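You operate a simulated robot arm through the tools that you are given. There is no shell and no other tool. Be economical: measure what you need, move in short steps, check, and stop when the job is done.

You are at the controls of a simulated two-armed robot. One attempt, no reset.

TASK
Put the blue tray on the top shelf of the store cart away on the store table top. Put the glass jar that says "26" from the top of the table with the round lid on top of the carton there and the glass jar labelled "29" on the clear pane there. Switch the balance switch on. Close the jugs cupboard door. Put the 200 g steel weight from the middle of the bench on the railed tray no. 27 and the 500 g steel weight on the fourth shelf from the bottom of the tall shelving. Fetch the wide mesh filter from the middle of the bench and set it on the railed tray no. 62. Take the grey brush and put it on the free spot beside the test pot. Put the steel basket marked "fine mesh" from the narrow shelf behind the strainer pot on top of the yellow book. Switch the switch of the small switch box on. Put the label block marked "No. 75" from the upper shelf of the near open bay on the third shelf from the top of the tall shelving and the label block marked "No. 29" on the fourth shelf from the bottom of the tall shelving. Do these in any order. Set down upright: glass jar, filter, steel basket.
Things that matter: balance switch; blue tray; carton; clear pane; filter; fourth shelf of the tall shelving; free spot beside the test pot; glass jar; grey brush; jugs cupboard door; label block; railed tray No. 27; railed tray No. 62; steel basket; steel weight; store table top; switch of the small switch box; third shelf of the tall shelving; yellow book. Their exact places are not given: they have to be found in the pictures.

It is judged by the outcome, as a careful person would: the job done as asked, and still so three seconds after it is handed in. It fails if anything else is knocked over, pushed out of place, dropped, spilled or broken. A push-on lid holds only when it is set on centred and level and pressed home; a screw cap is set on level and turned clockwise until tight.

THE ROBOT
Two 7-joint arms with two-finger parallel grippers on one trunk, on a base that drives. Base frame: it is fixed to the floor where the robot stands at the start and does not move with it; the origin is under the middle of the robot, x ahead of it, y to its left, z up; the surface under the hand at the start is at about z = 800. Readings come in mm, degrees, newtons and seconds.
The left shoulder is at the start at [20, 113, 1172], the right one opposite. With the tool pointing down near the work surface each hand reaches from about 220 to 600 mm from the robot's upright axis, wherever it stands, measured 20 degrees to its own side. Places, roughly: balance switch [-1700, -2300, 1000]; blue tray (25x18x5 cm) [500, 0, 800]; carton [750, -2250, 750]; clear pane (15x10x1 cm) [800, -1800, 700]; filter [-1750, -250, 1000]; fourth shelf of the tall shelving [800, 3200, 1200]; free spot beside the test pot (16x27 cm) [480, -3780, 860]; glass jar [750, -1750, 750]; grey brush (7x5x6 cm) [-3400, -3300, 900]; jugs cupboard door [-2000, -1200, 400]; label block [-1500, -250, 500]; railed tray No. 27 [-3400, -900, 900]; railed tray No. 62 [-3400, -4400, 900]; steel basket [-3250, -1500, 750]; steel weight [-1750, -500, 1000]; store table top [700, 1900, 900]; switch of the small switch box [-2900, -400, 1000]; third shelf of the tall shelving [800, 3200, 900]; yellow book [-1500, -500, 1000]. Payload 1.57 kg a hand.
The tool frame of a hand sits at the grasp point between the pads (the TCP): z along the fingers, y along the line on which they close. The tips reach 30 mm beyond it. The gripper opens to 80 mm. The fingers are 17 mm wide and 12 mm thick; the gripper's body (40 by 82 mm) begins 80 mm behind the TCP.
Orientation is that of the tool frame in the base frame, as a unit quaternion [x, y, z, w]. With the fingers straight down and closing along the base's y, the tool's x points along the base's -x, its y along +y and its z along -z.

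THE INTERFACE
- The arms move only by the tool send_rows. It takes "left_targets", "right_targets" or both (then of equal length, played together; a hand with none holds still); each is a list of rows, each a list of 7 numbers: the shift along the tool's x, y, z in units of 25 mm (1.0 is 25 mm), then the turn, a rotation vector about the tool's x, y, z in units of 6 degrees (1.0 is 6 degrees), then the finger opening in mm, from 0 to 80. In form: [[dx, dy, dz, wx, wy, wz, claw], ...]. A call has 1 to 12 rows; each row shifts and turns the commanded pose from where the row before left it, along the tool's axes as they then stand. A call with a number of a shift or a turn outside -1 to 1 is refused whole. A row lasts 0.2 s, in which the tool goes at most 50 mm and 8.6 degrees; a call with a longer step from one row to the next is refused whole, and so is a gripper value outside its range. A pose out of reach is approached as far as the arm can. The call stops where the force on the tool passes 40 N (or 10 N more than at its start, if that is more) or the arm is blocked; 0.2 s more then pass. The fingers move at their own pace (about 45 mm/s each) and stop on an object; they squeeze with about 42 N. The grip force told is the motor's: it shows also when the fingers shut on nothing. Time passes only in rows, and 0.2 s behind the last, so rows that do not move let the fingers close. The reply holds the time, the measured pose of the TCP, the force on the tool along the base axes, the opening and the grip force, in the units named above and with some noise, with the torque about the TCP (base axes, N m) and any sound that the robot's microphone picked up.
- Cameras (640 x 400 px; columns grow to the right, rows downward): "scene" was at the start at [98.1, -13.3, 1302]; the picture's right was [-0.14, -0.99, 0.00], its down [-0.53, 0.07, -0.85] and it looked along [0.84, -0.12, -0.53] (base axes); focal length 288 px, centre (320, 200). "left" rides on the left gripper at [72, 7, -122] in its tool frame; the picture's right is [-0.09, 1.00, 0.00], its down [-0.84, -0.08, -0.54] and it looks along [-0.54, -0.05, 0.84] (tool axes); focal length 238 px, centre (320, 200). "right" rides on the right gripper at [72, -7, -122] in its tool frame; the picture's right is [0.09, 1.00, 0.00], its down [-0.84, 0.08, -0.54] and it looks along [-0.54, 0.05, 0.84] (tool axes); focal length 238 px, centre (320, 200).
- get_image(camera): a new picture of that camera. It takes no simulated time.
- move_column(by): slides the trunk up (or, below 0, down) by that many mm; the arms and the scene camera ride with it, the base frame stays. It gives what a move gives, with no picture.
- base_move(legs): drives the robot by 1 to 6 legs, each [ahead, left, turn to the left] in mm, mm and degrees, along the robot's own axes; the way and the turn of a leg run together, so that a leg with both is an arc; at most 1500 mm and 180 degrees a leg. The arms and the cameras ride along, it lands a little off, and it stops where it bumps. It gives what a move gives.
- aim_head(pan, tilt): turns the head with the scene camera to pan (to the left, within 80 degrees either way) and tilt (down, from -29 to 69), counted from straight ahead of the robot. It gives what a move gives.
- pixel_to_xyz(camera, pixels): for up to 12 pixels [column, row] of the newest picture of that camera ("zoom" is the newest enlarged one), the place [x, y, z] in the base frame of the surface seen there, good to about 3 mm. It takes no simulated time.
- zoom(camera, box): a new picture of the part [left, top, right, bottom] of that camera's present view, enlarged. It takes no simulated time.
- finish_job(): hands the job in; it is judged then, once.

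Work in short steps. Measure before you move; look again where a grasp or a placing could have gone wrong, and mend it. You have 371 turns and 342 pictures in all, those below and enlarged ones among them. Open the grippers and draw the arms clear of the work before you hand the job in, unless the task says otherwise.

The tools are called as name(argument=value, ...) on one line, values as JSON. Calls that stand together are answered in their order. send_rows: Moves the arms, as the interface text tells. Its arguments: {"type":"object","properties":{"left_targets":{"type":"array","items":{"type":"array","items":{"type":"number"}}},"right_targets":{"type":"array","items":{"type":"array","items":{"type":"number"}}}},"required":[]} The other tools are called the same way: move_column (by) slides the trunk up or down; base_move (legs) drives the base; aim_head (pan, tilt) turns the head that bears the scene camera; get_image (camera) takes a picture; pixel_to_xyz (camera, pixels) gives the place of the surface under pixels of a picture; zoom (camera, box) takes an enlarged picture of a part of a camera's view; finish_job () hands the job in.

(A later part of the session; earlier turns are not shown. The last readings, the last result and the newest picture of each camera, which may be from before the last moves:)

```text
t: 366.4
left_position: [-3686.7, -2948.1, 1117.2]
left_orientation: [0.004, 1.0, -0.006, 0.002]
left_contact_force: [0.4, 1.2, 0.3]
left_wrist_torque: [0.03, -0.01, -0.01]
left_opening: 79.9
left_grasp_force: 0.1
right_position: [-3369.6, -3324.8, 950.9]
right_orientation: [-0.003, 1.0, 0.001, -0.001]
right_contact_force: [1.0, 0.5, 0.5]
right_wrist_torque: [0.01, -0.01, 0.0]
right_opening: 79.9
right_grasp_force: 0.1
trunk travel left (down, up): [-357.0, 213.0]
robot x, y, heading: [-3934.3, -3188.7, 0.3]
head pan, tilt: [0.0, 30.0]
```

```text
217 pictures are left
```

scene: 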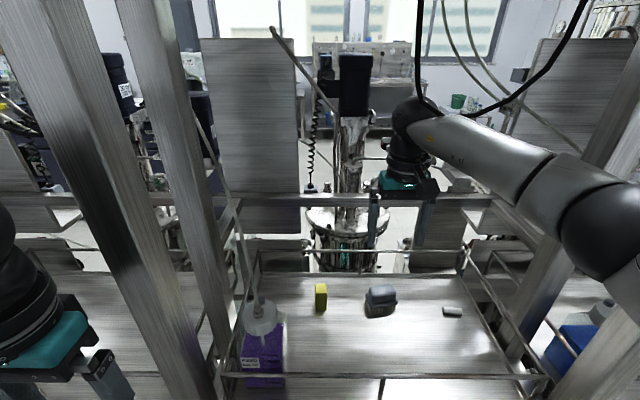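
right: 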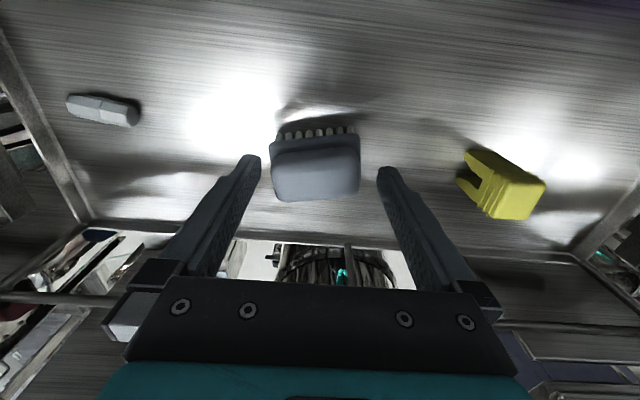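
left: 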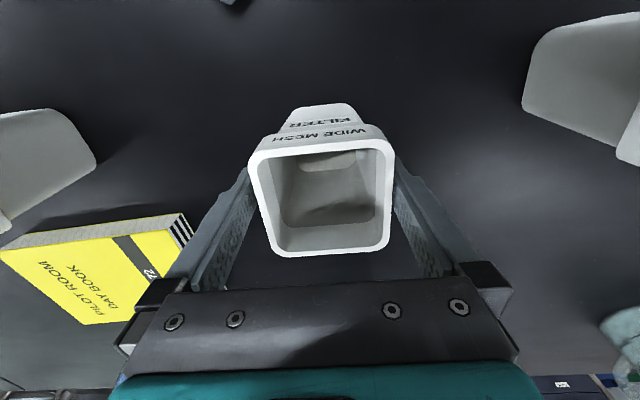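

Centred. Down 20 more, then close.

send_rows(right_targets=[[0, 0, 0.5, 0, 0, 0, 80], [0, 0, 0.3, 0, 0, 0, 80], [0, 0, 0, 0, 0, 0, 40], [0, 0, 0, 0, 0, 0, 40], [0, 0, 0, 0, 0, 0, 40], [0, 0, 0, 0, 0, 0, 40]])

```text
t: 367.8
left_position: [-3686.8, -2947.8, 1116.5]
left_orientation: [0.004, 1.0, -0.005, 0.001]
left_contact_force: [0.6, -0.1, 0.1]
left_wrist_torque: [-0.02, -0.02, 0.01]
left_opening: 80.1
left_grasp_force: 0.1
right_position: [-3372.6, -3324.4, 932.7]
right_orientation: [-0.003, 1.0, 0.002, -0.002]
right_contact_force: [0.9, -1.1, -0.5]
right_wrist_torque: [-0.02, 0.04, -0.02]
right_opening: 69.5
right_grasp_force: 42.6
right hand out of reach, approached as far as the arm can: row 2
trunk travel left (down, up): [-357.0, 213.0]
robot x, y, heading: [-3935.4, -3185.7, 0.4]
head pan, tilt: [0.0, 30.0]
```

Gripped (69.5 mm). I lift 180 with the arm and withdraw 275.

send_rows(right_targets=[[0, 0, -1, 0, 0, 0, 40], [0, 0, -1, 0, 0, 0, 40], [0, 0, -1, 0, 0, 0, 40], [0, 0, -1, 0, 0, 0, 40], [0, 0, -1, 0, 0, 0, 40], [0, 0, -1, 0, 0, 0, 40], [0, 0, -1, 0, 0, 0, 40]])

send_rows(right_targets=[[1, 0, 0, 0, 0, 0, 40], [1, 0, 0, 0, 0, 0, 40], [1, 0, 0, 0, 0, 0, 40], [1, 0, 0, 0, 0, 0, 40], [1, 0, 0, 0, 0, 0, 40], [1, 0, 0, 0, 0, 0, 40], [1, 0, 0, 0, 0, 0, 40], [1, 0, 0, 0, 0, 0, 40], [1, 0, 0, 0, 0, 0, 40], [1, 0, 0, 0, 0, 0, 40], [1, 0, 0, 0, 0, 0, 40]])

get_image(camera="right")

```text
t: 369.4
left_position: [-3688.1, -2947.1, 1116.9]
left_orientation: [0.003, 1.0, -0.005, 0.0]
left_contact_force: [-0.6, -0.8, 0.0]
left_wrist_torque: [0.0, 0.02, 0.0]
left_opening: 80.1
left_grasp_force: 0.0
right_position: [-3371.5, -3323.5, 1107.5]
right_orientation: [-0.003, 1.0, 0.002, -0.001]
right_contact_force: [-0.1, 0.6, -0.8]
right_wrist_torque: [-0.04, -0.01, 0.01]
right_opening: 69.3
right_grasp_force: 41.7
trunk travel left (down, up): [-357.0, 213.0]
robot x, y, heading: [-3928.2, -3186.2, 0.4]
head pan, tilt: [0.0, 30.0]
```

```text
t: 371.8
left_position: [-3687.4, -2948.6, 1117.0]
left_orientation: [0.003, 1.0, -0.005, 0.001]
left_contact_force: [0.3, -1.0, 0.0]
left_wrist_torque: [0.01, -0.01, 0.03]
left_opening: 80.3
left_grasp_force: 0.1
right_position: [-3647.1, -3326.6, 1106.4]
right_orientation: [-0.004, 1.0, 0.001, -0.001]
right_contact_force: [-0.8, -0.9, -1.0]
right_wrist_torque: [-0.03, 0.04, -0.01]
right_opening: 68.9
right_grasp_force: 42.2
trunk travel left (down, up): [-357.0, 213.0]
robot x, y, heading: [-3932.8, -3187.3, 0.4]
head pan, tilt: [0.0, 30.0]
```

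```text
216 pictures are left
```

right: 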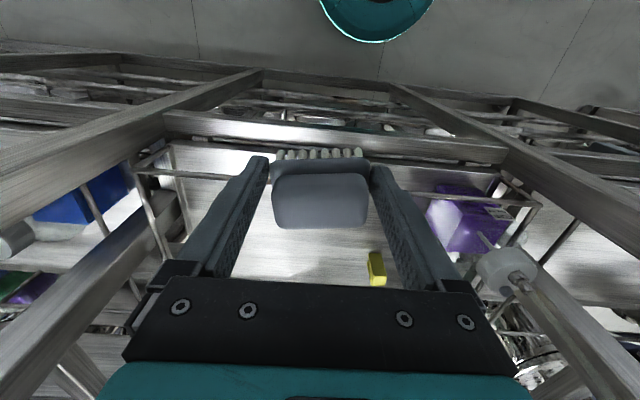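

Brush held. I drive south out of the corridor to y≈−5300 and look east.

base_move(legs=[[-130, 0, 0], [0, -1500, 0], [0, -620, 0]])

aim_head(pan=0, tilt=20)

get_image(camera="scene")

```text
t: 383.2
left_position: [-3791.1, -5062.3, 1116.5]
left_orientation: [-0.007, 1.0, -0.004, 0.001]
left_contact_force: [0.4, 0.2, -0.5]
left_wrist_torque: [0.03, 0.06, -0.01]
left_opening: 80.2
left_grasp_force: 0.0
right_position: [-3743.6, -5440.4, 1106.9]
right_orientation: [-0.014, 1.0, 0.001, 0.0]
right_contact_force: [-0.2, -0.9, -1.1]
right_wrist_torque: [0.04, -0.01, -0.01]
right_opening: 68.3
right_grasp_force: 42.3
trunk travel left (down, up): [-357.0, 213.0]
robot x, y, heading: [-4027.8, -5307.2, 1.4]
head pan, tilt: [0.0, 30.0]
```

```text
t: 383.9
left_position: [-3791.5, -5062.6, 1116.9]
left_orientation: [-0.007, 1.0, -0.005, 0.001]
left_contact_force: [-0.3, 0.7, 0.7]
left_wrist_torque: [0.02, 0.02, 0.03]
left_opening: 80.0
left_grasp_force: 0.0
right_position: [-3744.2, -5439.6, 1108.3]
right_orientation: [-0.014, 1.0, 0.002, 0.0]
right_contact_force: [-0.3, -0.7, 0.0]
right_wrist_torque: [-0.01, 0.02, 0.02]
right_opening: 68.5
right_grasp_force: 42.1
trunk travel left (down, up): [-357.0, 213.0]
robot x, y, heading: [-4025.6, -5305.1, 1.6]
head pan, tilt: [0.0, 20.0]
```

```text
215 pictures are left
```

scene: 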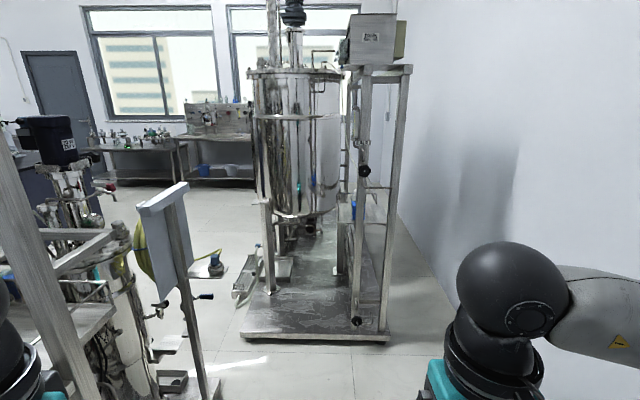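

A tank skid stands ahead. I measure obstacles to plan a path between it and the hose stand.

pixel_to_xyz(camera="scene", pixels=[[242, 335], [388, 340], [262, 280], [180, 200], [205, 385], [215, 265], [240, 290], [205, 297], [190, 240], [400, 215], [222, 250], [150, 280]])

```text
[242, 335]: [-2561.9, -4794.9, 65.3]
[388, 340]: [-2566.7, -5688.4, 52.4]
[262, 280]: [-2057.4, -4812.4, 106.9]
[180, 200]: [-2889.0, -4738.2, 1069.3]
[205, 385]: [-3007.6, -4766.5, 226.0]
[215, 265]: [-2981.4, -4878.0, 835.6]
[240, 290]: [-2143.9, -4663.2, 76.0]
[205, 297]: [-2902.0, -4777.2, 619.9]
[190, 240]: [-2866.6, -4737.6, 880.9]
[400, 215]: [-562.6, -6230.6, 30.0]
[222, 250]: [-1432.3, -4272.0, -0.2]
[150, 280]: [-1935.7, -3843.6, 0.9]
```

The gap is only ~340 mm, too narrow; I return north through the corridor in two hops.

base_move(legs=[[-45, 0, -1.5], [0, 1500, 0], [0, 1500, 0]])

```text
t: 398.9
left_position: [-3840.6, -2057.5, 1116.3]
left_orientation: [0.007, 1.0, -0.005, 0.001]
left_contact_force: [0.0, -0.6, 0.0]
left_wrist_torque: [0.02, 0.01, 0.0]
left_opening: 80.2
left_grasp_force: 0.0
right_position: [-3802.7, -2437.1, 1105.2]
right_orientation: [-0.001, 1.0, 0.0, 0.0]
right_contact_force: [-1.0, 0.1, -1.4]
right_wrist_torque: [0.0, 0.02, -0.02]
right_opening: 67.5
right_grasp_force: 41.7
trunk travel left (down, up): [-357.0, 213.0]
robot x, y, heading: [-4085.4, -2295.7, 0.1]
head pan, tilt: [0.0, 20.0]
```

I check the brush grip, lower 50, and continue north then east around the skid end.

get_image(camera="right")

move_column(by=-50)

base_move(legs=[[0, 1500, 0], [0, 1500, 0], [0, 85, 0], [950, 0, 0], [900, 0, 0]])

```text
214 pictures are left
```

right: 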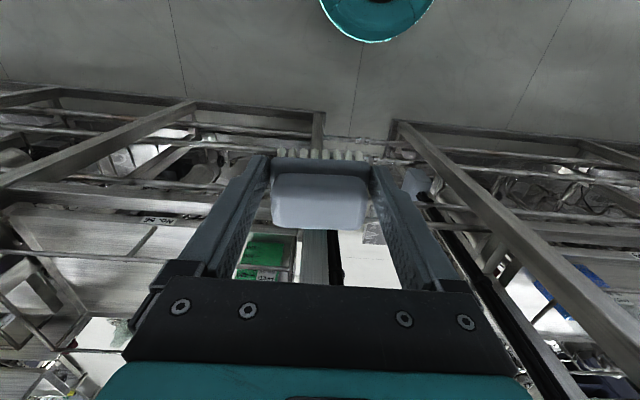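

```text
t: 399.9
left_position: [-3841.2, -2058.6, 1066.7]
left_orientation: [0.006, 1.0, -0.005, 0.001]
left_contact_force: [-0.9, 0.7, 1.0]
left_wrist_torque: [0.0, -0.04, -0.03]
left_opening: 79.9
left_grasp_force: 0.1
right_position: [-3803.5, -2436.0, 1057.5]
right_orientation: [-0.001, 1.0, 0.001, -0.001]
right_contact_force: [-0.6, -0.2, -1.6]
right_wrist_torque: [0.0, -0.01, -0.01]
right_opening: 67.3
right_grasp_force: 42.0
trunk travel left (down, up): [-307.0, 263.0]
robot x, y, heading: [-4088.9, -2297.0, 0.0]
head pan, tilt: [0.0, 20.0]
```

```text
t: 423.9
left_position: [-1988.5, 1024.2, 1066.3]
left_orientation: [0.008, 1.0, -0.005, 0.001]
left_contact_force: [0.5, 1.2, 0.6]
left_wrist_torque: [-0.02, 0.04, 0.0]
left_opening: 79.9
left_grasp_force: 0.0
right_position: [-1952.0, 646.7, 1056.5]
right_orientation: [0.001, 1.0, 0.002, -0.001]
right_contact_force: [-0.3, -1.1, 0.1]
right_wrist_torque: [-0.02, 0.03, 0.02]
right_opening: 67.3
right_grasp_force: 42.0
trunk travel left (down, up): [-307.0, 263.0]
robot x, y, heading: [-2236.1, 786.4, -0.3]
head pan, tilt: [0.0, 20.0]
```

Now the basket with the left hand: I turn to face the skids and drive to y≈−1440.

base_move(legs=[[-40, 0, 0], [0, 0, 180], [0, 1500, 0], [0, 730, 0]])

aim_head(pan=10, tilt=35)

get_image(camera="scene")

```text
t: 442.6
left_position: [-2606.3, -1674.1, 1066.8]
left_orientation: [1.0, -0.025, -0.001, -0.005]
left_contact_force: [0.7, 0.1, 0.5]
left_wrist_torque: [0.03, 0.01, 0.02]
left_opening: 79.7
left_grasp_force: 0.1
right_position: [-2631.6, -1293.5, 1056.2]
right_orientation: [1.0, -0.017, 0.001, 0.001]
right_contact_force: [1.0, -0.1, -0.5]
right_wrist_torque: [-0.01, -0.01, 0.0]
right_opening: 67.1
right_grasp_force: 41.7
trunk travel left (down, up): [-307.0, 263.0]
robot x, y, heading: [-2361.3, -1447.2, 178.1]
head pan, tilt: [0.0, 20.0]
```

```text
t: 443.4
left_position: [-2607.1, -1673.2, 1067.0]
left_orientation: [1.0, -0.025, -0.002, -0.005]
left_contact_force: [0.3, 1.2, 0.8]
left_wrist_torque: [-0.03, 0.0, 0.0]
left_opening: 80.2
left_grasp_force: 0.1
right_position: [-2630.6, -1294.5, 1056.3]
right_orientation: [1.0, -0.017, 0.002, 0.001]
right_contact_force: [0.1, 0.5, -0.5]
right_wrist_torque: [0.02, -0.02, 0.03]
right_opening: 66.7
right_grasp_force: 41.7
trunk travel left (down, up): [-307.0, 263.0]
robot x, y, heading: [-2356.3, -1442.5, 178.2]
head pan, tilt: [10.0, 35.0]
```

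```text
213 pictures are left
```

scene: 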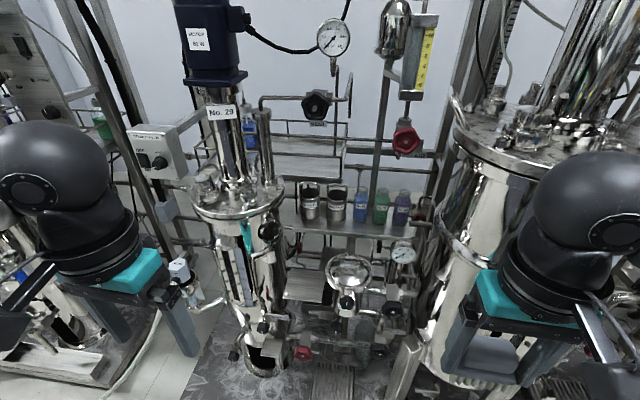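

Baskets are at (310,205)/(336,205); another small box shows at (155,150). I zoom both.

zoom(camera="scene", box=[270, 160, 430, 300])

zoom(camera="scene", box=[115, 110, 205, 180])

pixel_to_xyz(camera="scene", pixels=[[310, 190], [303, 207], [317, 207], [310, 218], [336, 192], [345, 265], [345, 285], [280, 185], [155, 145], [265, 230], [300, 238], [330, 240]])

```text
2.86 times, centred on (350, 230) of scene
```

zoom: 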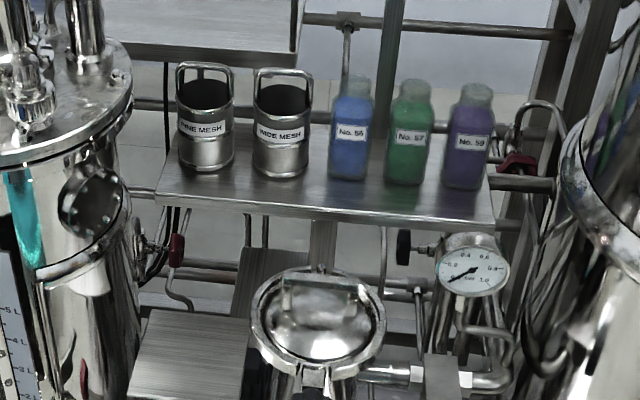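

```text
5.71 times, centred on (160, 145) of scene
```

zoom: 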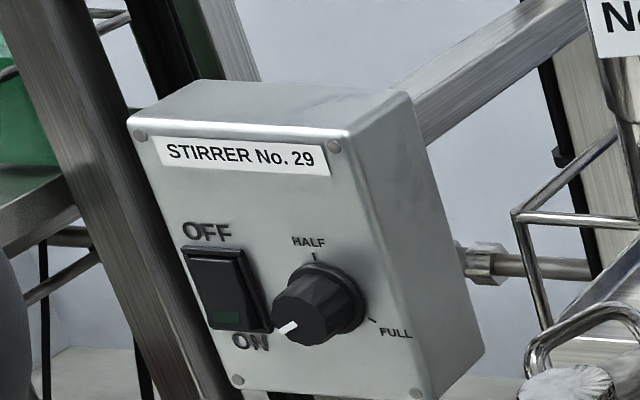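

```text
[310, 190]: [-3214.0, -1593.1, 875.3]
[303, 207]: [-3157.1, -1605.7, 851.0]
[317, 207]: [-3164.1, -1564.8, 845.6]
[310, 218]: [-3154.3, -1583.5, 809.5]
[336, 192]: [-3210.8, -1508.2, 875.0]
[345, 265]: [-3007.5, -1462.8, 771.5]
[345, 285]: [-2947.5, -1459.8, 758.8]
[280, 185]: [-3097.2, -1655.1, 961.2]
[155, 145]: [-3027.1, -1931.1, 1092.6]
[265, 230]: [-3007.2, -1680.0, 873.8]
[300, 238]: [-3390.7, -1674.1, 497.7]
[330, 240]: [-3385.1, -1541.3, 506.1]
```

Right arm suits the basket better (left elbow would foul vessel 29), so I deliver the brush first: drive around the island's south end to the sink side.

base_move(legs=[[100, 0, 0], [0, 0, -178.2], [200, 0, 0], [0, -1500, 0], [0, -480, 0]])

base_move(legs=[[1000, 0, 0], [850, 0, 0]])

aim_head(pan=-20, tilt=25)

get_image(camera="scene")

```text
t: 462.5
left_position: [-1969.8, -3172.5, 1066.7]
left_orientation: [-0.006, 1.0, -0.004, 0.001]
left_contact_force: [-0.4, 0.0, 0.0]
left_wrist_torque: [0.0, 0.0, 0.01]
left_opening: 80.1
left_grasp_force: 0.0
right_position: [-1920.9, -3550.0, 1056.4]
right_orientation: [-0.014, 1.0, 0.001, -0.001]
right_contact_force: [0.4, 0.3, -0.8]
right_wrist_torque: [-0.02, -0.02, -0.04]
right_opening: 67.1
right_grasp_force: 42.1
trunk travel left (down, up): [-307.0, 263.0]
robot x, y, heading: [-2207.0, -3415.2, 1.2]
head pan, tilt: [10.0, 35.0]
```

```text
t: 471.8
left_position: [-121.3, -3131.9, 1066.9]
left_orientation: [-0.003, 1.0, -0.005, 0.001]
left_contact_force: [0.3, -0.3, 0.3]
left_wrist_torque: [0.03, 0.03, 0.01]
left_opening: 80.1
left_grasp_force: 0.0
right_position: [-74.5, -3508.6, 1056.8]
right_orientation: [-0.01, 1.0, 0.0, -0.002]
right_contact_force: [0.3, -0.3, -0.8]
right_wrist_torque: [0.0, 0.04, -0.01]
right_opening: 67.0
right_grasp_force: 42.6
trunk travel left (down, up): [-307.0, 263.0]
robot x, y, heading: [-362.4, -3371.5, 1.0]
head pan, tilt: [10.0, 35.0]
```

```text
t: 472.7
left_position: [-120.9, -3131.2, 1066.3]
left_orientation: [-0.003, 1.0, -0.005, 0.001]
left_contact_force: [-0.7, 0.0, 0.3]
left_wrist_torque: [0.0, 0.01, -0.01]
left_opening: 79.9
left_grasp_force: 0.1
right_position: [-74.7, -3509.4, 1056.9]
right_orientation: [-0.01, 1.0, 0.001, -0.001]
right_contact_force: [0.1, -0.1, -0.9]
right_wrist_torque: [0.03, -0.01, 0.02]
right_opening: 67.0
right_grasp_force: 41.6
trunk travel left (down, up): [-307.0, 263.0]
robot x, y, heading: [-360.7, -3374.1, 1.0]
head pan, tilt: [-20.0, 25.0]
```

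```text
210 pictures are left
```

scene: 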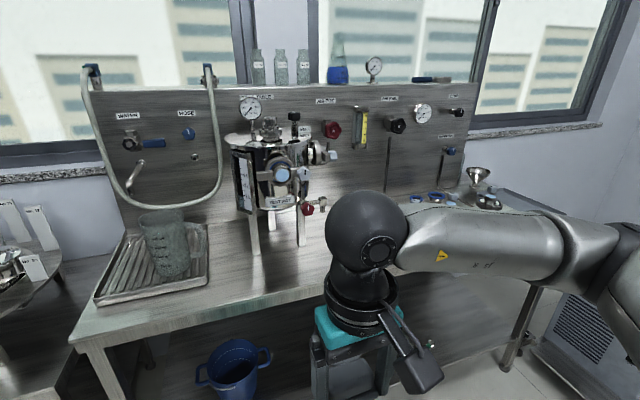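

The test pot stands on this bench; the free spot is to its right. I measure the surface, pot legs and items.

pixel_to_xyz(camera="scene", pixels=[[255, 250], [300, 242], [310, 265], [345, 240], [420, 210], [310, 300], [270, 215], [430, 200], [340, 210], [260, 300], [308, 208], [475, 200]])

base_move(legs=[[0, -300, -1]])

aim_head(pan=0, tilt=35)

get_image(camera="scene")

```text
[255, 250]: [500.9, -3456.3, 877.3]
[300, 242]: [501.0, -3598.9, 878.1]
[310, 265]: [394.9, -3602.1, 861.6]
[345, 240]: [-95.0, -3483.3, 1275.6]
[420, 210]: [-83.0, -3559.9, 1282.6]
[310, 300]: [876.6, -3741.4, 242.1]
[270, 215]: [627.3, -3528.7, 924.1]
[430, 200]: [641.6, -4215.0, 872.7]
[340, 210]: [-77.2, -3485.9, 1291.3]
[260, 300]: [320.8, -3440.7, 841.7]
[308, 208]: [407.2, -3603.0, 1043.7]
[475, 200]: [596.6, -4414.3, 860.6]
```

```text
t: 474.8
left_position: [-113.7, -3433.7, 1066.7]
left_orientation: [0.003, 1.0, -0.004, 0.001]
left_contact_force: [0.6, -0.4, 0.3]
left_wrist_torque: [0.02, -0.02, -0.01]
left_opening: 80.1
left_grasp_force: 0.1
right_position: [-74.8, -3811.8, 1055.8]
right_orientation: [-0.003, 1.0, 0.001, 0.0]
right_contact_force: [0.6, -0.1, -0.9]
right_wrist_torque: [0.0, -0.01, 0.01]
right_opening: 67.1
right_grasp_force: 42.0
trunk travel left (down, up): [-307.0, 263.0]
robot x, y, heading: [-359.9, -3673.3, 0.1]
head pan, tilt: [-20.0, 25.0]
```

```text
t: 475.6
left_position: [-114.2, -3433.6, 1066.8]
left_orientation: [0.004, 1.0, -0.004, 0.001]
left_contact_force: [-0.4, 0.5, -0.1]
left_wrist_torque: [-0.04, -0.01, 0.01]
left_opening: 80.1
left_grasp_force: 0.0
right_position: [-74.5, -3811.8, 1057.8]
right_orientation: [-0.003, 1.0, 0.001, -0.002]
right_contact_force: [0.2, 0.3, -0.5]
right_wrist_torque: [0.0, -0.01, 0.05]
right_opening: 67.0
right_grasp_force: 42.2
trunk travel left (down, up): [-307.0, 263.0]
robot x, y, heading: [-358.7, -3669.8, 0.2]
head pan, tilt: [0.0, 35.0]
```

```text
209 pictures are left
```

scene: 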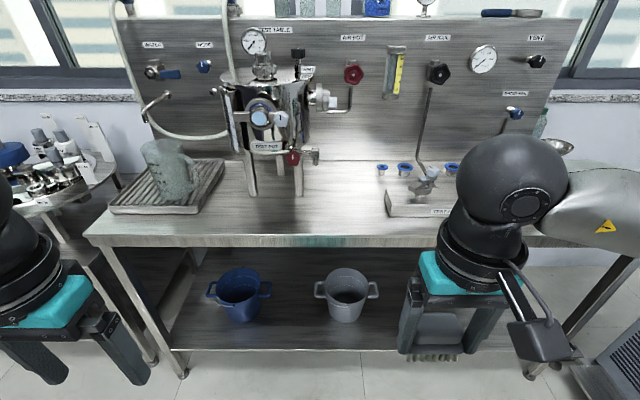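

The free spot is at about (343,205). I measure it and the borders.

pixel_to_xyz(camera="scene", pixels=[[343, 205], [343, 180], [343, 225], [310, 200], [385, 195], [390, 215], [300, 195], [345, 240], [380, 172], [292, 158], [318, 150], [424, 195]])

zoom(camera="scene", box=[210, 110, 480, 260])

```text
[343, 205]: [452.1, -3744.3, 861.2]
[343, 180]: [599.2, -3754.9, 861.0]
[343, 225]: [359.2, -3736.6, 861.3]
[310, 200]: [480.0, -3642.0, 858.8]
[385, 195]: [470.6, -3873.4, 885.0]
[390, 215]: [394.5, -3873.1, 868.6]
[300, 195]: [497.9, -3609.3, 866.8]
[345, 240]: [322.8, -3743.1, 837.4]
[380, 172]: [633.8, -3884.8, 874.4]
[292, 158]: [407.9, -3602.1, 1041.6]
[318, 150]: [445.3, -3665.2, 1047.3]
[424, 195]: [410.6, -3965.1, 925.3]
```

```text
2.37 times, centred on (345, 185) of scene
```

zoom: 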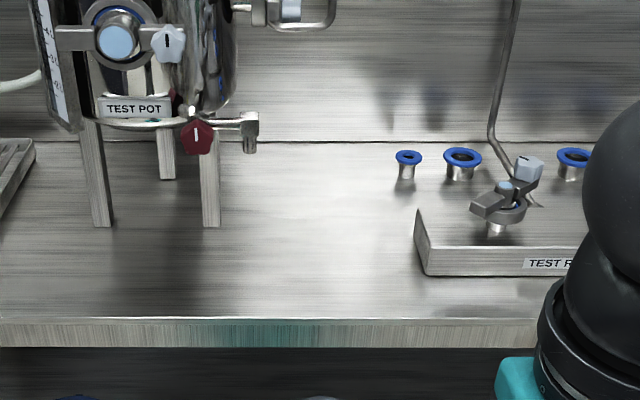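

I go ahead 240 and reach the right hand to (440,−3765), then lower.

base_move(legs=[[240, 0, 0]])

send_rows(right_targets=[[-1, 0.17, 0, 0, 0, 0, 40], [-1, 0.17, 0, 0, 0, 0, 40], [-1, 0.17, 0, 0, 0, 0, 40], [-1, 0.17, 0, 0, 0, 0, 40], [-1, 0.17, 0, 0, 0, 0, 40], [-1, 0.17, 0, 0, 0, 0, 40], [-1, 0.17, 0, 0, 0, 0, 40], [-1, 0.17, 0, 0, 0, 0, 40], [-1, 0.17, 0, 0, 0, 0, 40], [-1, 0.17, 0, 0, 0, 0, 40], [-1, 0.17, 0, 0, 0, 0, 40]])

get_image(camera="scene")

```text
t: 477.4
left_position: [126.1, -3431.9, 1065.7]
left_orientation: [0.004, 1.0, -0.005, 0.001]
left_contact_force: [-0.2, -0.4, -0.4]
left_wrist_torque: [-0.01, 0.03, -0.01]
left_opening: 80.1
left_grasp_force: 0.0
right_position: [165.4, -3810.5, 1056.2]
right_orientation: [-0.003, 1.0, 0.001, -0.002]
right_contact_force: [-0.5, -0.2, -1.0]
right_wrist_torque: [-0.01, 0.03, -0.01]
right_opening: 67.1
right_grasp_force: 42.1
trunk travel left (down, up): [-307.0, 263.0]
robot x, y, heading: [-120.9, -3677.2, 0.5]
head pan, tilt: [0.0, 35.0]
```

```text
t: 479.8
left_position: [126.7, -3432.1, 1065.0]
left_orientation: [0.004, 1.0, -0.006, 0.001]
left_contact_force: [0.3, 0.0, -0.2]
left_wrist_torque: [-0.01, 0.02, 0.02]
left_opening: 80.1
left_grasp_force: 0.0
right_position: [438.7, -3760.9, 1055.9]
right_orientation: [-0.004, 1.0, 0.0, -0.001]
right_contact_force: [-0.3, -0.2, -1.1]
right_wrist_torque: [0.01, 0.04, -0.01]
right_opening: 66.8
right_grasp_force: 42.3
trunk travel left (down, up): [-307.0, 263.0]
robot x, y, heading: [-117.6, -3669.8, 0.2]
head pan, tilt: [0.0, 35.0]
```

```text
207 pictures are left
```

scene: 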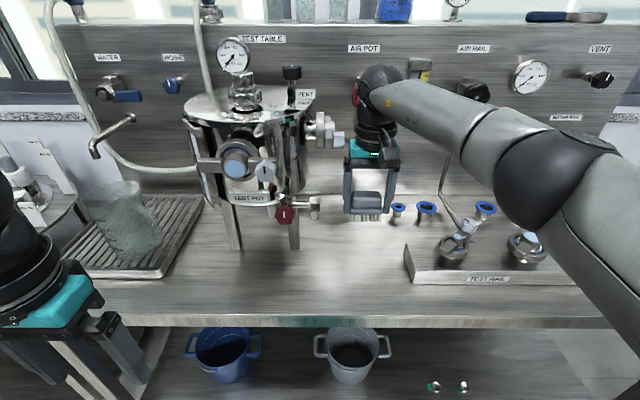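

I shift 12 mm away from the pot valve and lower toward the bench.

send_rows(right_targets=[[0, -0.5, 0, 0, 0, 0, 40], [0, 0, 1, 0, 0, 0, 40], [0, 0, 1, 0, 0, 0, 40], [0, 0, 1, 0, 0, 0, 40], [0, 0, 1, 0, 0, 0, 40], [0, 0, 1, 0, 0, 0, 40], [0, 0, 0, 0, 0, 0, 40]])

zoom(camera="scene", box=[290, 150, 450, 290])

```text
t: 481.4
left_position: [125.7, -3431.5, 1066.4]
left_orientation: [0.003, 1.0, -0.004, 0.001]
left_contact_force: [-0.5, 0.3, 0.2]
left_wrist_torque: [-0.01, 0.0, 0.05]
left_opening: 80.1
left_grasp_force: 0.1
right_position: [440.1, -3774.1, 930.8]
right_orientation: [-0.004, 1.0, 0.0, -0.001]
right_contact_force: [0.1, -0.7, -1.2]
right_wrist_torque: [0.0, 0.06, 0.01]
right_opening: 66.5
right_grasp_force: 42.2
trunk travel left (down, up): [-307.0, 263.0]
robot x, y, heading: [-120.4, -3669.1, 0.1]
head pan, tilt: [0.0, 35.0]
```

```text
2.86 times, centred on (370, 220) of scene
```

zoom: 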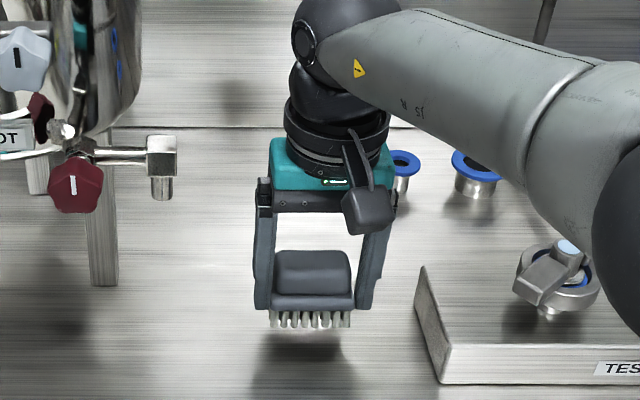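

Bristles ~16 mm above the bench. I lower in steps until contact.

send_rows(right_targets=[[0, 0, 0.4, 0, 0, 0, 40], [0, 0, 0.15, 0, 0, 0, 40], [0, 0, 0.08, 0, 0, 0, 40], [0, 0, 0.08, 0, 0, 0, 40], [0, 0, 0, 0, 0, 0, 40]])

```text
t: 482.6
left_position: [126.0, -3432.5, 1067.3]
left_orientation: [0.004, 1.0, -0.004, 0.001]
left_contact_force: [0.2, 0.1, 0.5]
left_wrist_torque: [-0.02, 0.01, 0.01]
left_opening: 79.9
left_grasp_force: 0.1
right_position: [439.1, -3775.3, 913.0]
right_orientation: [-0.004, 1.0, 0.001, -0.001]
right_contact_force: [-0.2, -0.7, -0.3]
right_wrist_torque: [0.03, -0.01, 0.04]
right_opening: 67.1
right_grasp_force: 42.0
trunk travel left (down, up): [-307.0, 263.0]
robot x, y, heading: [-114.8, -3674.3, 0.1]
head pan, tilt: [0.0, 35.0]
```

send_rows(right_targets=[[0, 0, 0.06, 0, 0, 0, 40], [0, 0, 0.06, 0, 0, 0, 40], [0, 0, 0, 0, 0, 0, 40]])

zoom(camera="scene", box=[310, 190, 430, 280])

```text
t: 483.4
left_position: [125.7, -3432.6, 1066.8]
left_orientation: [0.003, 1.0, -0.004, 0.0]
left_contact_force: [0.4, 0.2, 0.8]
left_wrist_torque: [-0.01, 0.01, 0.03]
left_opening: 79.9
left_grasp_force: 0.0
right_position: [440.0, -3773.9, 909.0]
right_orientation: [-0.003, 1.0, 0.0, -0.001]
right_contact_force: [-0.3, -0.3, -0.9]
right_wrist_torque: [0.0, 0.01, 0.01]
right_opening: 67.0
right_grasp_force: 42.0
trunk travel left (down, up): [-307.0, 263.0]
robot x, y, heading: [-118.7, -3678.1, 0.5]
head pan, tilt: [0.0, 35.0]
```

```text
4.44 times, centred on (370, 235) of scene
```

zoom: 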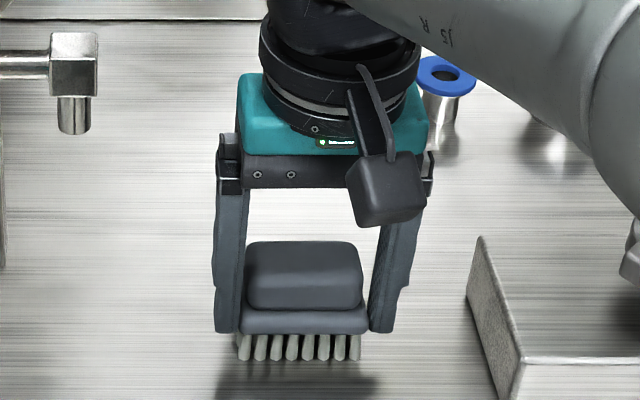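

A few mm remain. I lower in 1.5 mm steps.

send_rows(right_targets=[[0, 0, 0.06, 0, 0, 0, 40], [0, 0, 0.06, 0, 0, 0, 40], [0, 0, 0.06, 0, 0, 0, 40], [0, 0, 0, 0, 0, 0, 40]])

zoom(camera="scene", box=[310, 190, 430, 280])

```text
t: 484.4
left_position: [123.1, -3431.7, 1066.7]
left_orientation: [0.004, 1.0, -0.005, 0.002]
left_contact_force: [-0.5, 0.6, -0.7]
left_wrist_torque: [-0.01, 0.0, -0.03]
left_opening: 80.2
left_grasp_force: 0.2
right_position: [438.8, -3774.0, 909.5]
right_orientation: [-0.003, 1.0, 0.002, 0.002]
right_contact_force: [-2.8, -1.4, 26.4]
right_wrist_torque: [-0.36, 0.12, -0.06]
right_opening: 67.1
right_grasp_force: 42.2
trunk travel left (down, up): [-307.0, 263.0]
robot x, y, heading: [-119.6, -3673.5, 0.4]
head pan, tilt: [0.0, 35.0]
```

```text
4.44 times, centred on (370, 235) of scene
```

zoom: 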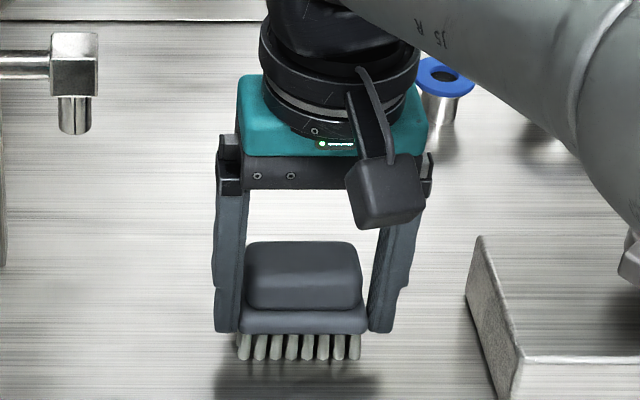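

Contact (26 N). I ease 3 mm, open and withdraw.

send_rows(right_targets=[[0, 0, -0.1, 0, 0, 0, 40], [0, 0, 0, 0, 0, 0, 75], [0, 0, 0, 0, 0, 0, 80], [0, 0, -0.4, 0, 0, 0, 80], [0, 0, -1, 0, 0, 0, 80], [0, 0, -1, 0, 0, 0, 80], [0, 0, -1, 0, 0, 0, 80], [0, 0, -1, 0, 0, 0, 80], [0, 0, -1, 0, 0, 0, 80]])

get_image(camera="right")

get_image(camera="scene")

```text
t: 486.4
left_position: [126.4, -3431.2, 1066.3]
left_orientation: [0.003, 1.0, -0.005, 0.001]
left_contact_force: [-0.1, 0.1, 0.6]
left_wrist_torque: [0.0, -0.01, 0.04]
left_opening: 80.0
left_grasp_force: 0.1
right_position: [440.5, -3775.3, 1043.1]
right_orientation: [-0.003, 1.0, 0.001, -0.002]
right_contact_force: [0.9, 0.5, 0.0]
right_wrist_torque: [0.01, 0.02, -0.01]
right_opening: 80.1
right_grasp_force: 0.0
trunk travel left (down, up): [-307.0, 263.0]
robot x, y, heading: [-120.8, -3669.1, 0.2]
head pan, tilt: [0.0, 35.0]
```

```text
203 pictures are left
```

right: 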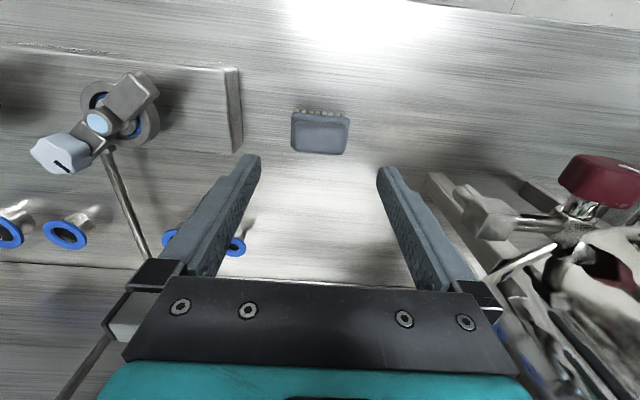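

```text
202 pictures are left
```

scene: 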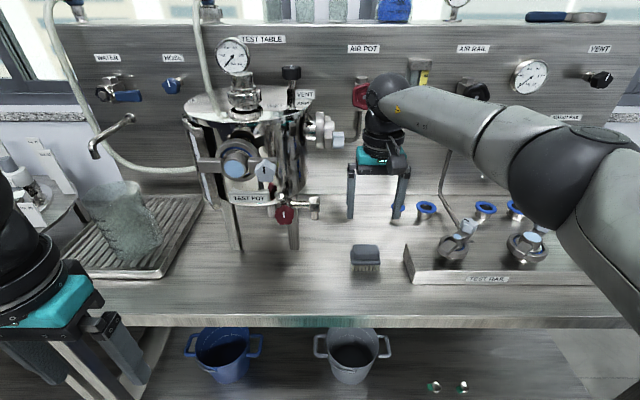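

Brush is placed. I retract and drive back to the skid aisle, stopping near y≈−1740 facing the skids.

send_rows(right_targets=[[1, 0, 0, 0, 0, 0, 80], [1, 0, 0, 0, 0, 0, 80], [1, 0, 0, 0, 0, 0, 80], [1, 0, 0, 0, 0, 0, 80], [1, 0, 0, 0, 0, 0, 80], [1, 0, 0, 0, 0, 0, 80], [1, 0, 0, 0, 0, 0, 80], [1, 0, 0, 0, 0, 0, 80], [1, 0, 0, 0, 0, 0, 80], [1, 0, 0, 0, 0, 0, 80]])

base_move(legs=[[-280, 0, 0], [0, 290, 0], [-1500, 0, 0], [-370, 0, 0], [0, 1480, 0], [0, 160, 0]])

base_move(legs=[[0, 0, 180]])

aim_head(pan=-10, tilt=35)

get_image(camera="scene")

```text
t: 488.6
left_position: [125.6, -3432.6, 1066.1]
left_orientation: [0.003, 1.0, -0.004, 0.001]
left_contact_force: [0.0, 0.1, 0.1]
left_wrist_torque: [0.02, 0.02, 0.0]
left_opening: 79.8
left_grasp_force: 0.1
right_position: [190.3, -3776.0, 1043.4]
right_orientation: [-0.002, 1.0, 0.001, -0.001]
right_contact_force: [-0.9, -0.2, -0.3]
right_wrist_torque: [0.01, 0.0, -0.02]
right_opening: 80.0
right_grasp_force: 0.1
trunk travel left (down, up): [-307.0, 263.0]
robot x, y, heading: [-115.8, -3670.0, 0.4]
head pan, tilt: [0.0, 35.0]
```

```text
t: 509.1
left_position: [-2050.5, -1514.4, 1066.8]
left_orientation: [-0.003, 1.0, -0.005, 0.001]
left_contact_force: [0.1, -0.1, 0.2]
left_wrist_torque: [-0.02, 0.0, 0.03]
left_opening: 80.0
left_grasp_force: 0.0
right_position: [-1982.0, -1858.1, 1042.6]
right_orientation: [-0.009, 1.0, 0.0, -0.002]
right_contact_force: [-0.4, 0.3, 0.1]
right_wrist_torque: [-0.01, -0.01, 0.0]
right_opening: 80.1
right_grasp_force: 0.2
trunk travel left (down, up): [-307.0, 263.0]
robot x, y, heading: [-2290.8, -1760.1, 1.0]
head pan, tilt: [0.0, 35.0]
```

```text
t: 516.9
left_position: [-2519.6, -2013.0, 1066.5]
left_orientation: [1.0, 0.027, -0.001, -0.004]
left_contact_force: [0.0, 0.5, 0.0]
left_wrist_torque: [0.0, 0.01, 0.0]
left_opening: 80.2
left_grasp_force: 0.1
right_position: [-2605.8, -1673.8, 1044.3]
right_orientation: [0.999, 0.036, 0.001, 0.0]
right_contact_force: [-0.1, -0.3, -0.2]
right_wrist_torque: [-0.01, 0.01, 0.0]
right_opening: 79.9
right_grasp_force: 0.0
trunk travel left (down, up): [-307.0, 263.0]
robot x, y, heading: [-2290.8, -1758.3, -176.0]
head pan, tilt: [0.0, 35.0]
```

```text
t: 517.6
left_position: [-2519.2, -2012.5, 1066.7]
left_orientation: [1.0, 0.028, -0.001, -0.005]
left_contact_force: [-1.0, -0.6, -0.3]
left_wrist_torque: [0.01, 0.02, 0.03]
left_opening: 80.0
left_grasp_force: 0.0
right_position: [-2605.0, -1673.3, 1043.1]
right_orientation: [0.999, 0.035, 0.0, 0.002]
right_contact_force: [0.1, -0.2, -1.3]
right_wrist_torque: [0.0, 0.01, -0.05]
right_opening: 80.2
right_grasp_force: 0.1
trunk travel left (down, up): [-307.0, 263.0]
robot x, y, heading: [-2292.8, -1756.8, -175.8]
head pan, tilt: [-10.0, 35.0]
```

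```text
201 pictures are left
```

scene: 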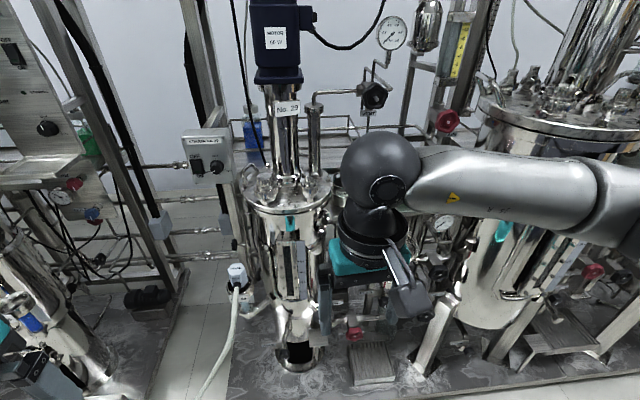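

I measure the hose in front of the skid, the basket area and the vessel.

pixel_to_xyz(camera="scene", pixels=[[237, 300], [225, 350], [205, 390], [250, 365], [300, 385], [400, 390], [330, 195], [440, 220], [460, 200], [480, 240], [590, 130], [425, 300]])

```text
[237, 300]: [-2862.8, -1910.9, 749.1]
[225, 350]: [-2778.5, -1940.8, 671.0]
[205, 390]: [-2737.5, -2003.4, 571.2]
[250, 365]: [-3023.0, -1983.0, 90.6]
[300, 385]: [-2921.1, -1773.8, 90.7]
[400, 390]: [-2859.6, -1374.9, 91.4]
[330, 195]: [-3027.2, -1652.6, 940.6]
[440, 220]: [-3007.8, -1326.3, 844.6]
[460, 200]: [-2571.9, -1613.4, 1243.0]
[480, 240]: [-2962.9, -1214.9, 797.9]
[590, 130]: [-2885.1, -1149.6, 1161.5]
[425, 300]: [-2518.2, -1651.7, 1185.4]
```

I straighten heading, shift to y≈−1690 and yaw the right gripper 90°.

base_move(legs=[[0, -67, -4]])

send_rows(right_targets=[[0, 0, -0.5, 0, 0, 1, 80], [0, 0, -0.5, 0, 0, 1, 80], [0, 0, -0.5, 0, 0, 1, 80], [0, 0, 0, 0, 0, 1, 80], [0, 0, 0, 0, 0, 1, 80], [0, 0, 0, 0, 0, 1, 80], [0, 0, 0, 0, 0, 1, 80], [0, 0, 0, 0, 0, 1, 80], [0, 0, 0, 0, 0, 1, 80], [0, 0, 0, 0, 0, 1, 80], [0, 0, 0, 0, 0, 1, 80], [0, 0, 0, 0, 0, 1, 80]])

```text
t: 518.6
left_position: [-2539.0, -1929.0, 1066.5]
left_orientation: [1.0, -0.007, -0.001, -0.004]
left_contact_force: [0.1, -0.2, 0.8]
left_wrist_torque: [0.01, -0.04, -0.01]
left_opening: 80.1
left_grasp_force: 0.1
right_position: [-2599.9, -1584.7, 1044.5]
right_orientation: [1.0, 0.0, 0.001, 0.001]
right_contact_force: [0.6, 0.4, -0.8]
right_wrist_torque: [-0.02, 0.01, -0.03]
right_opening: 80.2
right_grasp_force: 0.1
trunk travel left (down, up): [-307.0, 263.0]
robot x, y, heading: [-2295.6, -1693.3, 179.9]
head pan, tilt: [-10.0, 35.0]
```

```text
t: 521.2
left_position: [-2540.3, -1928.4, 1067.6]
left_orientation: [1.0, -0.007, -0.001, -0.003]
left_contact_force: [0.0, 0.6, -0.1]
left_wrist_torque: [-0.05, 0.04, 0.03]
left_opening: 80.1
left_grasp_force: 0.1
right_position: [-2600.8, -1585.0, 1080.9]
right_orientation: [0.808, -0.589, 0.001, -0.001]
right_contact_force: [-0.4, 0.3, -0.8]
right_wrist_torque: [-0.01, 0.01, 0.01]
right_opening: 80.0
right_grasp_force: 0.1
trunk travel left (down, up): [-307.0, 263.0]
robot x, y, heading: [-2293.4, -1692.5, 180.0]
head pan, tilt: [-10.0, 35.0]
```

That turns the camera box toward vessel 29, so I rotate the other way (to −90°) instead.

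send_rows(right_targets=[[0, 0, 0, 0, 0, -1, 80], [0, 0, 0, 0, 0, -1, 80], [0, 0, 0, 0, 0, -1, 80], [0, 0, 0, 0, 0, -1, 80], [0, 0, 0, 0, 0, -1, 80], [0, 0, 0, 0, 0, -1, 80], [0, 0, 0, 0, 0, -1, 80], [0, 0, 0, 0, 0, -1, 80], [0, 0, 0, 0, 0, -1, 80], [0, 0, 0, 0, 0, -1, 80], [0, 0, 0, 0, 0, -1, 80], [0, 0, 0, 0, 0, -1, 80]])

send_rows(right_targets=[[0, 0, 0, 0, 0, -1, 80], [0, 0, 0, 0, 0, -1, 80], [0, 0, 0, 0, 0, -1, 80], [0, 0, 0, 0, 0, -1, 80], [0, 0, 0, 0, 0, -1, 80], [0, 0, 0, 0, 0, -1, 80], [0, 0, 0, 0, 0, -1, 80], [0, 0, 0, 0, 0, -1, 80], [0, 0, 0, 0, 0, -1, 80], [0, 0, 0, 0, 0, -1, 80], [0, 0, 0, 0, 0, -1, 80], [0, 0, 0, 0, 0, -1, 80]])

send_rows(right_targets=[[0, 0, 0, 0, 0, -1, 80], [0, 0, 0, 0, 0, -1, 80], [0, 0, 0, 0, 0, -1, 80]])

base_move(legs=[[200, 0, 0]])

get_image(camera="scene")

```text
t: 523.8
left_position: [-2538.4, -1929.5, 1067.2]
left_orientation: [1.0, -0.007, -0.001, -0.005]
left_contact_force: [-0.6, -0.5, 0.1]
left_wrist_torque: [0.0, 0.0, 0.01]
left_opening: 80.4
left_grasp_force: 0.0
right_position: [-2601.4, -1587.1, 1081.1]
right_orientation: [1.0, 0.0, 0.001, 0.001]
right_contact_force: [-0.5, 0.0, -0.1]
right_wrist_torque: [-0.01, 0.03, 0.01]
right_opening: 79.9
right_grasp_force: 0.0
trunk travel left (down, up): [-307.0, 263.0]
robot x, y, heading: [-2295.6, -1687.0, 179.7]
head pan, tilt: [-10.0, 35.0]
```

```text
t: 526.4
left_position: [-2538.5, -1930.1, 1066.4]
left_orientation: [1.0, -0.007, 0.0, -0.004]
left_contact_force: [-0.4, 0.1, 0.8]
left_wrist_torque: [0.0, 0.01, -0.03]
left_opening: 80.1
left_grasp_force: 0.1
right_position: [-2601.7, -1585.7, 1081.8]
right_orientation: [0.808, 0.589, 0.001, 0.001]
right_contact_force: [-0.6, -0.3, -0.3]
right_wrist_torque: [-0.01, 0.01, -0.01]
right_opening: 80.1
right_grasp_force: 0.0
trunk travel left (down, up): [-307.0, 263.0]
robot x, y, heading: [-2295.5, -1690.1, 180.1]
head pan, tilt: [-10.0, 35.0]
```

```text
t: 527.2
left_position: [-2538.9, -1930.3, 1066.2]
left_orientation: [1.0, -0.007, 0.0, -0.005]
left_contact_force: [-0.1, -0.7, -1.2]
left_wrist_torque: [0.01, -0.05, 0.0]
left_opening: 79.8
left_grasp_force: 0.1
right_position: [-2558.7, -1612.2, 1077.2]
right_orientation: [0.725, 0.689, 0.002, 0.002]
right_contact_force: [-0.4, -0.9, -0.4]
right_wrist_torque: [0.0, -0.04, 0.0]
right_opening: 79.9
right_grasp_force: 0.0
right hand out of reach, approached as far as the arm can: row 1, 2, 3
trunk travel left (down, up): [-307.0, 263.0]
robot x, y, heading: [-2296.8, -1692.8, 179.9]
head pan, tilt: [-10.0, 35.0]
```

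```text
t: 528.8
left_position: [-2740.8, -1928.4, 1067.0]
left_orientation: [1.0, -0.007, -0.001, -0.004]
left_contact_force: [0.4, 0.5, -0.7]
left_wrist_torque: [0.02, -0.07, 0.02]
left_opening: 79.9
left_grasp_force: 0.0
right_position: [-2758.6, -1610.4, 1077.5]
right_orientation: [0.725, 0.689, 0.001, 0.002]
right_contact_force: [-0.1, -0.6, 0.2]
right_wrist_torque: [0.01, -0.01, -0.02]
right_opening: 79.7
right_grasp_force: 0.1
trunk travel left (down, up): [-307.0, 263.0]
robot x, y, heading: [-2494.5, -1694.0, 180.0]
head pan, tilt: [-10.0, 35.0]
```

```text
200 pictures are left
```

scene: 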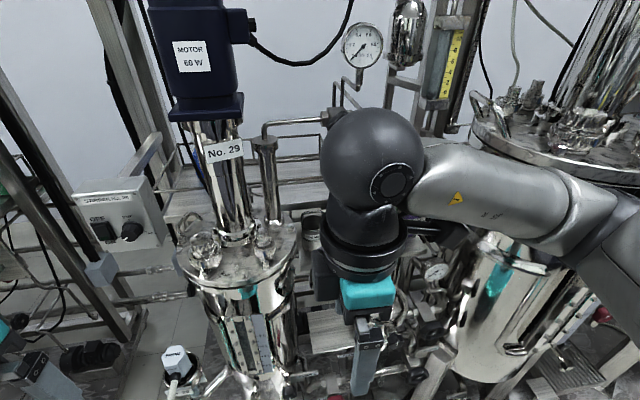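

I measure the pipe crossing near (295,122) and the gauge pipe, which may obstruct the hand.

zoom(camera="scene", box=[230, 20, 470, 260])

pixel_to_xyz(camera="scene", pixels=[[290, 123], [265, 150], [272, 200], [340, 90], [360, 75], [300, 160], [310, 245], [285, 235], [420, 115], [400, 40], [440, 80], [310, 180]])

```text
1.67 times, centred on (350, 140) of scene
```

zoom: 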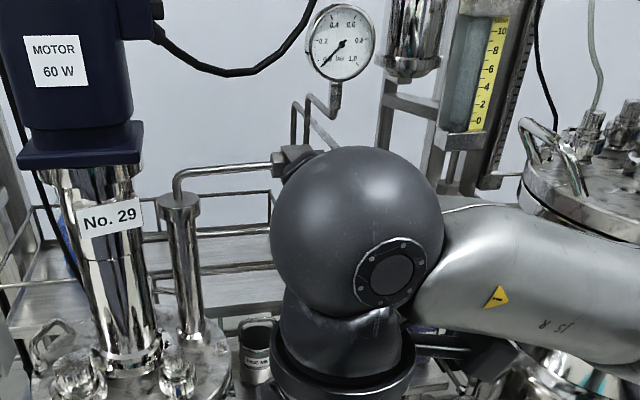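

```text
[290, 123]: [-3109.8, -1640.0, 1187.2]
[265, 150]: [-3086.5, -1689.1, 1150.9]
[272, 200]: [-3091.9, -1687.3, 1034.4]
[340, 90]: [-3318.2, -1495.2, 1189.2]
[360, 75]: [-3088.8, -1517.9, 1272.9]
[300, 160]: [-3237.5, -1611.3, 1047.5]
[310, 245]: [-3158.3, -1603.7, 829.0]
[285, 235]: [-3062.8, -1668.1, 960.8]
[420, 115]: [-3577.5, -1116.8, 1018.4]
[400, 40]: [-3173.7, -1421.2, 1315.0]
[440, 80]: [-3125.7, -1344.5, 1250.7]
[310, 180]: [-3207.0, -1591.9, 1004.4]
```

A pipe at z 1187 blocks a vertical approach. I'll use the jar-style 41° tilted grip from the front instead: un-yaw the hand and tilt it.

base_move(legs=[[-80, 0, 0]])

send_rows(right_targets=[[0, 0, 0, 0, 0, 1, 72], [0, 0, 0, 0, 0, 1, 72], [0, 0, 0, 0, 0, 1, 72], [0, 0, 0, 0, 0, 1, 72], [0, 0, 0, 0, 0, 1, 72], [0, 0, 0, 0, 0, 1, 72], [0, 0, 0, 0, 0, 1, 72], [0, 0, 0, 0, 0, 1, 72], [0, 0, 0, 0, 0, 1, 72], [0, 0, 0, 0, 0, 1, 72], [0, 0, 0, 0, 0, 1, 72], [0, 0, 0, 0, 0, 1, 72]])

send_rows(right_targets=[[-1, 0, 0, 0, 0, 1, 72], [-1, 0, 0, 0, 0, 1, 72], [-1, 0, 0, 0, 0, 0.5, 72], [-1, 0, 0, 0, 0, 0, 72], [0, 0, 0, 0, -0.98, 0, 72], [0, 0, 0, 0, -0.98, 0, 72], [0, 0, 0, 0, -0.98, 0, 72], [0, 0, 0, 0, -0.98, 0, 72], [0, 0, 0, 0, -0.98, 0, 72], [0, 0, 0, 0, -0.98, 0, 72], [0, 0, 0, 0, -0.98, 0, 72]])

```text
t: 529.9
left_position: [-2657.9, -1929.2, 1067.3]
left_orientation: [1.0, -0.007, 0.0, -0.005]
left_contact_force: [-0.7, 0.1, 0.2]
left_wrist_torque: [0.03, 0.05, -0.04]
left_opening: 80.2
left_grasp_force: 0.0
right_position: [-2677.9, -1610.7, 1077.2]
right_orientation: [0.726, 0.688, 0.0, 0.002]
right_contact_force: [-0.1, 0.2, 0.3]
right_wrist_torque: [-0.01, 0.0, 0.0]
right_opening: 79.9
right_grasp_force: 0.1
trunk travel left (down, up): [-307.0, 263.0]
robot x, y, heading: [-2415.3, -1690.2, 179.5]
head pan, tilt: [-10.0, 35.0]
```

```text
t: 532.5
left_position: [-2659.6, -1929.7, 1066.5]
left_orientation: [1.0, -0.008, -0.001, -0.004]
left_contact_force: [0.0, 0.2, 0.1]
left_wrist_torque: [-0.03, 0.03, -0.01]
left_opening: 80.2
left_grasp_force: 0.0
right_position: [-2679.0, -1609.7, 1077.6]
right_orientation: [0.992, 0.13, 0.001, 0.001]
right_contact_force: [0.1, 0.4, -0.4]
right_wrist_torque: [-0.02, 0.0, -0.01]
right_opening: 72.2
right_grasp_force: 0.1
trunk travel left (down, up): [-307.0, 263.0]
robot x, y, heading: [-2415.4, -1692.2, 179.6]
head pan, tilt: [-10.0, 35.0]
```

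```text
t: 534.9
left_position: [-2660.6, -1929.4, 1066.7]
left_orientation: [1.0, -0.008, -0.001, -0.005]
left_contact_force: [0.2, -0.2, 0.2]
left_wrist_torque: [0.0, -0.03, -0.01]
left_opening: 80.1
left_grasp_force: 0.1
right_position: [-2777.4, -1623.3, 1077.7]
right_orientation: [0.936, 0.0, -0.352, 0.001]
right_contact_force: [-0.7, 0.7, 0.1]
right_wrist_torque: [-0.03, 0.01, -0.03]
right_opening: 72.2
right_grasp_force: 0.1
trunk travel left (down, up): [-307.0, 263.0]
robot x, y, heading: [-2410.5, -1691.3, 179.6]
head pan, tilt: [-10.0, 35.0]
```

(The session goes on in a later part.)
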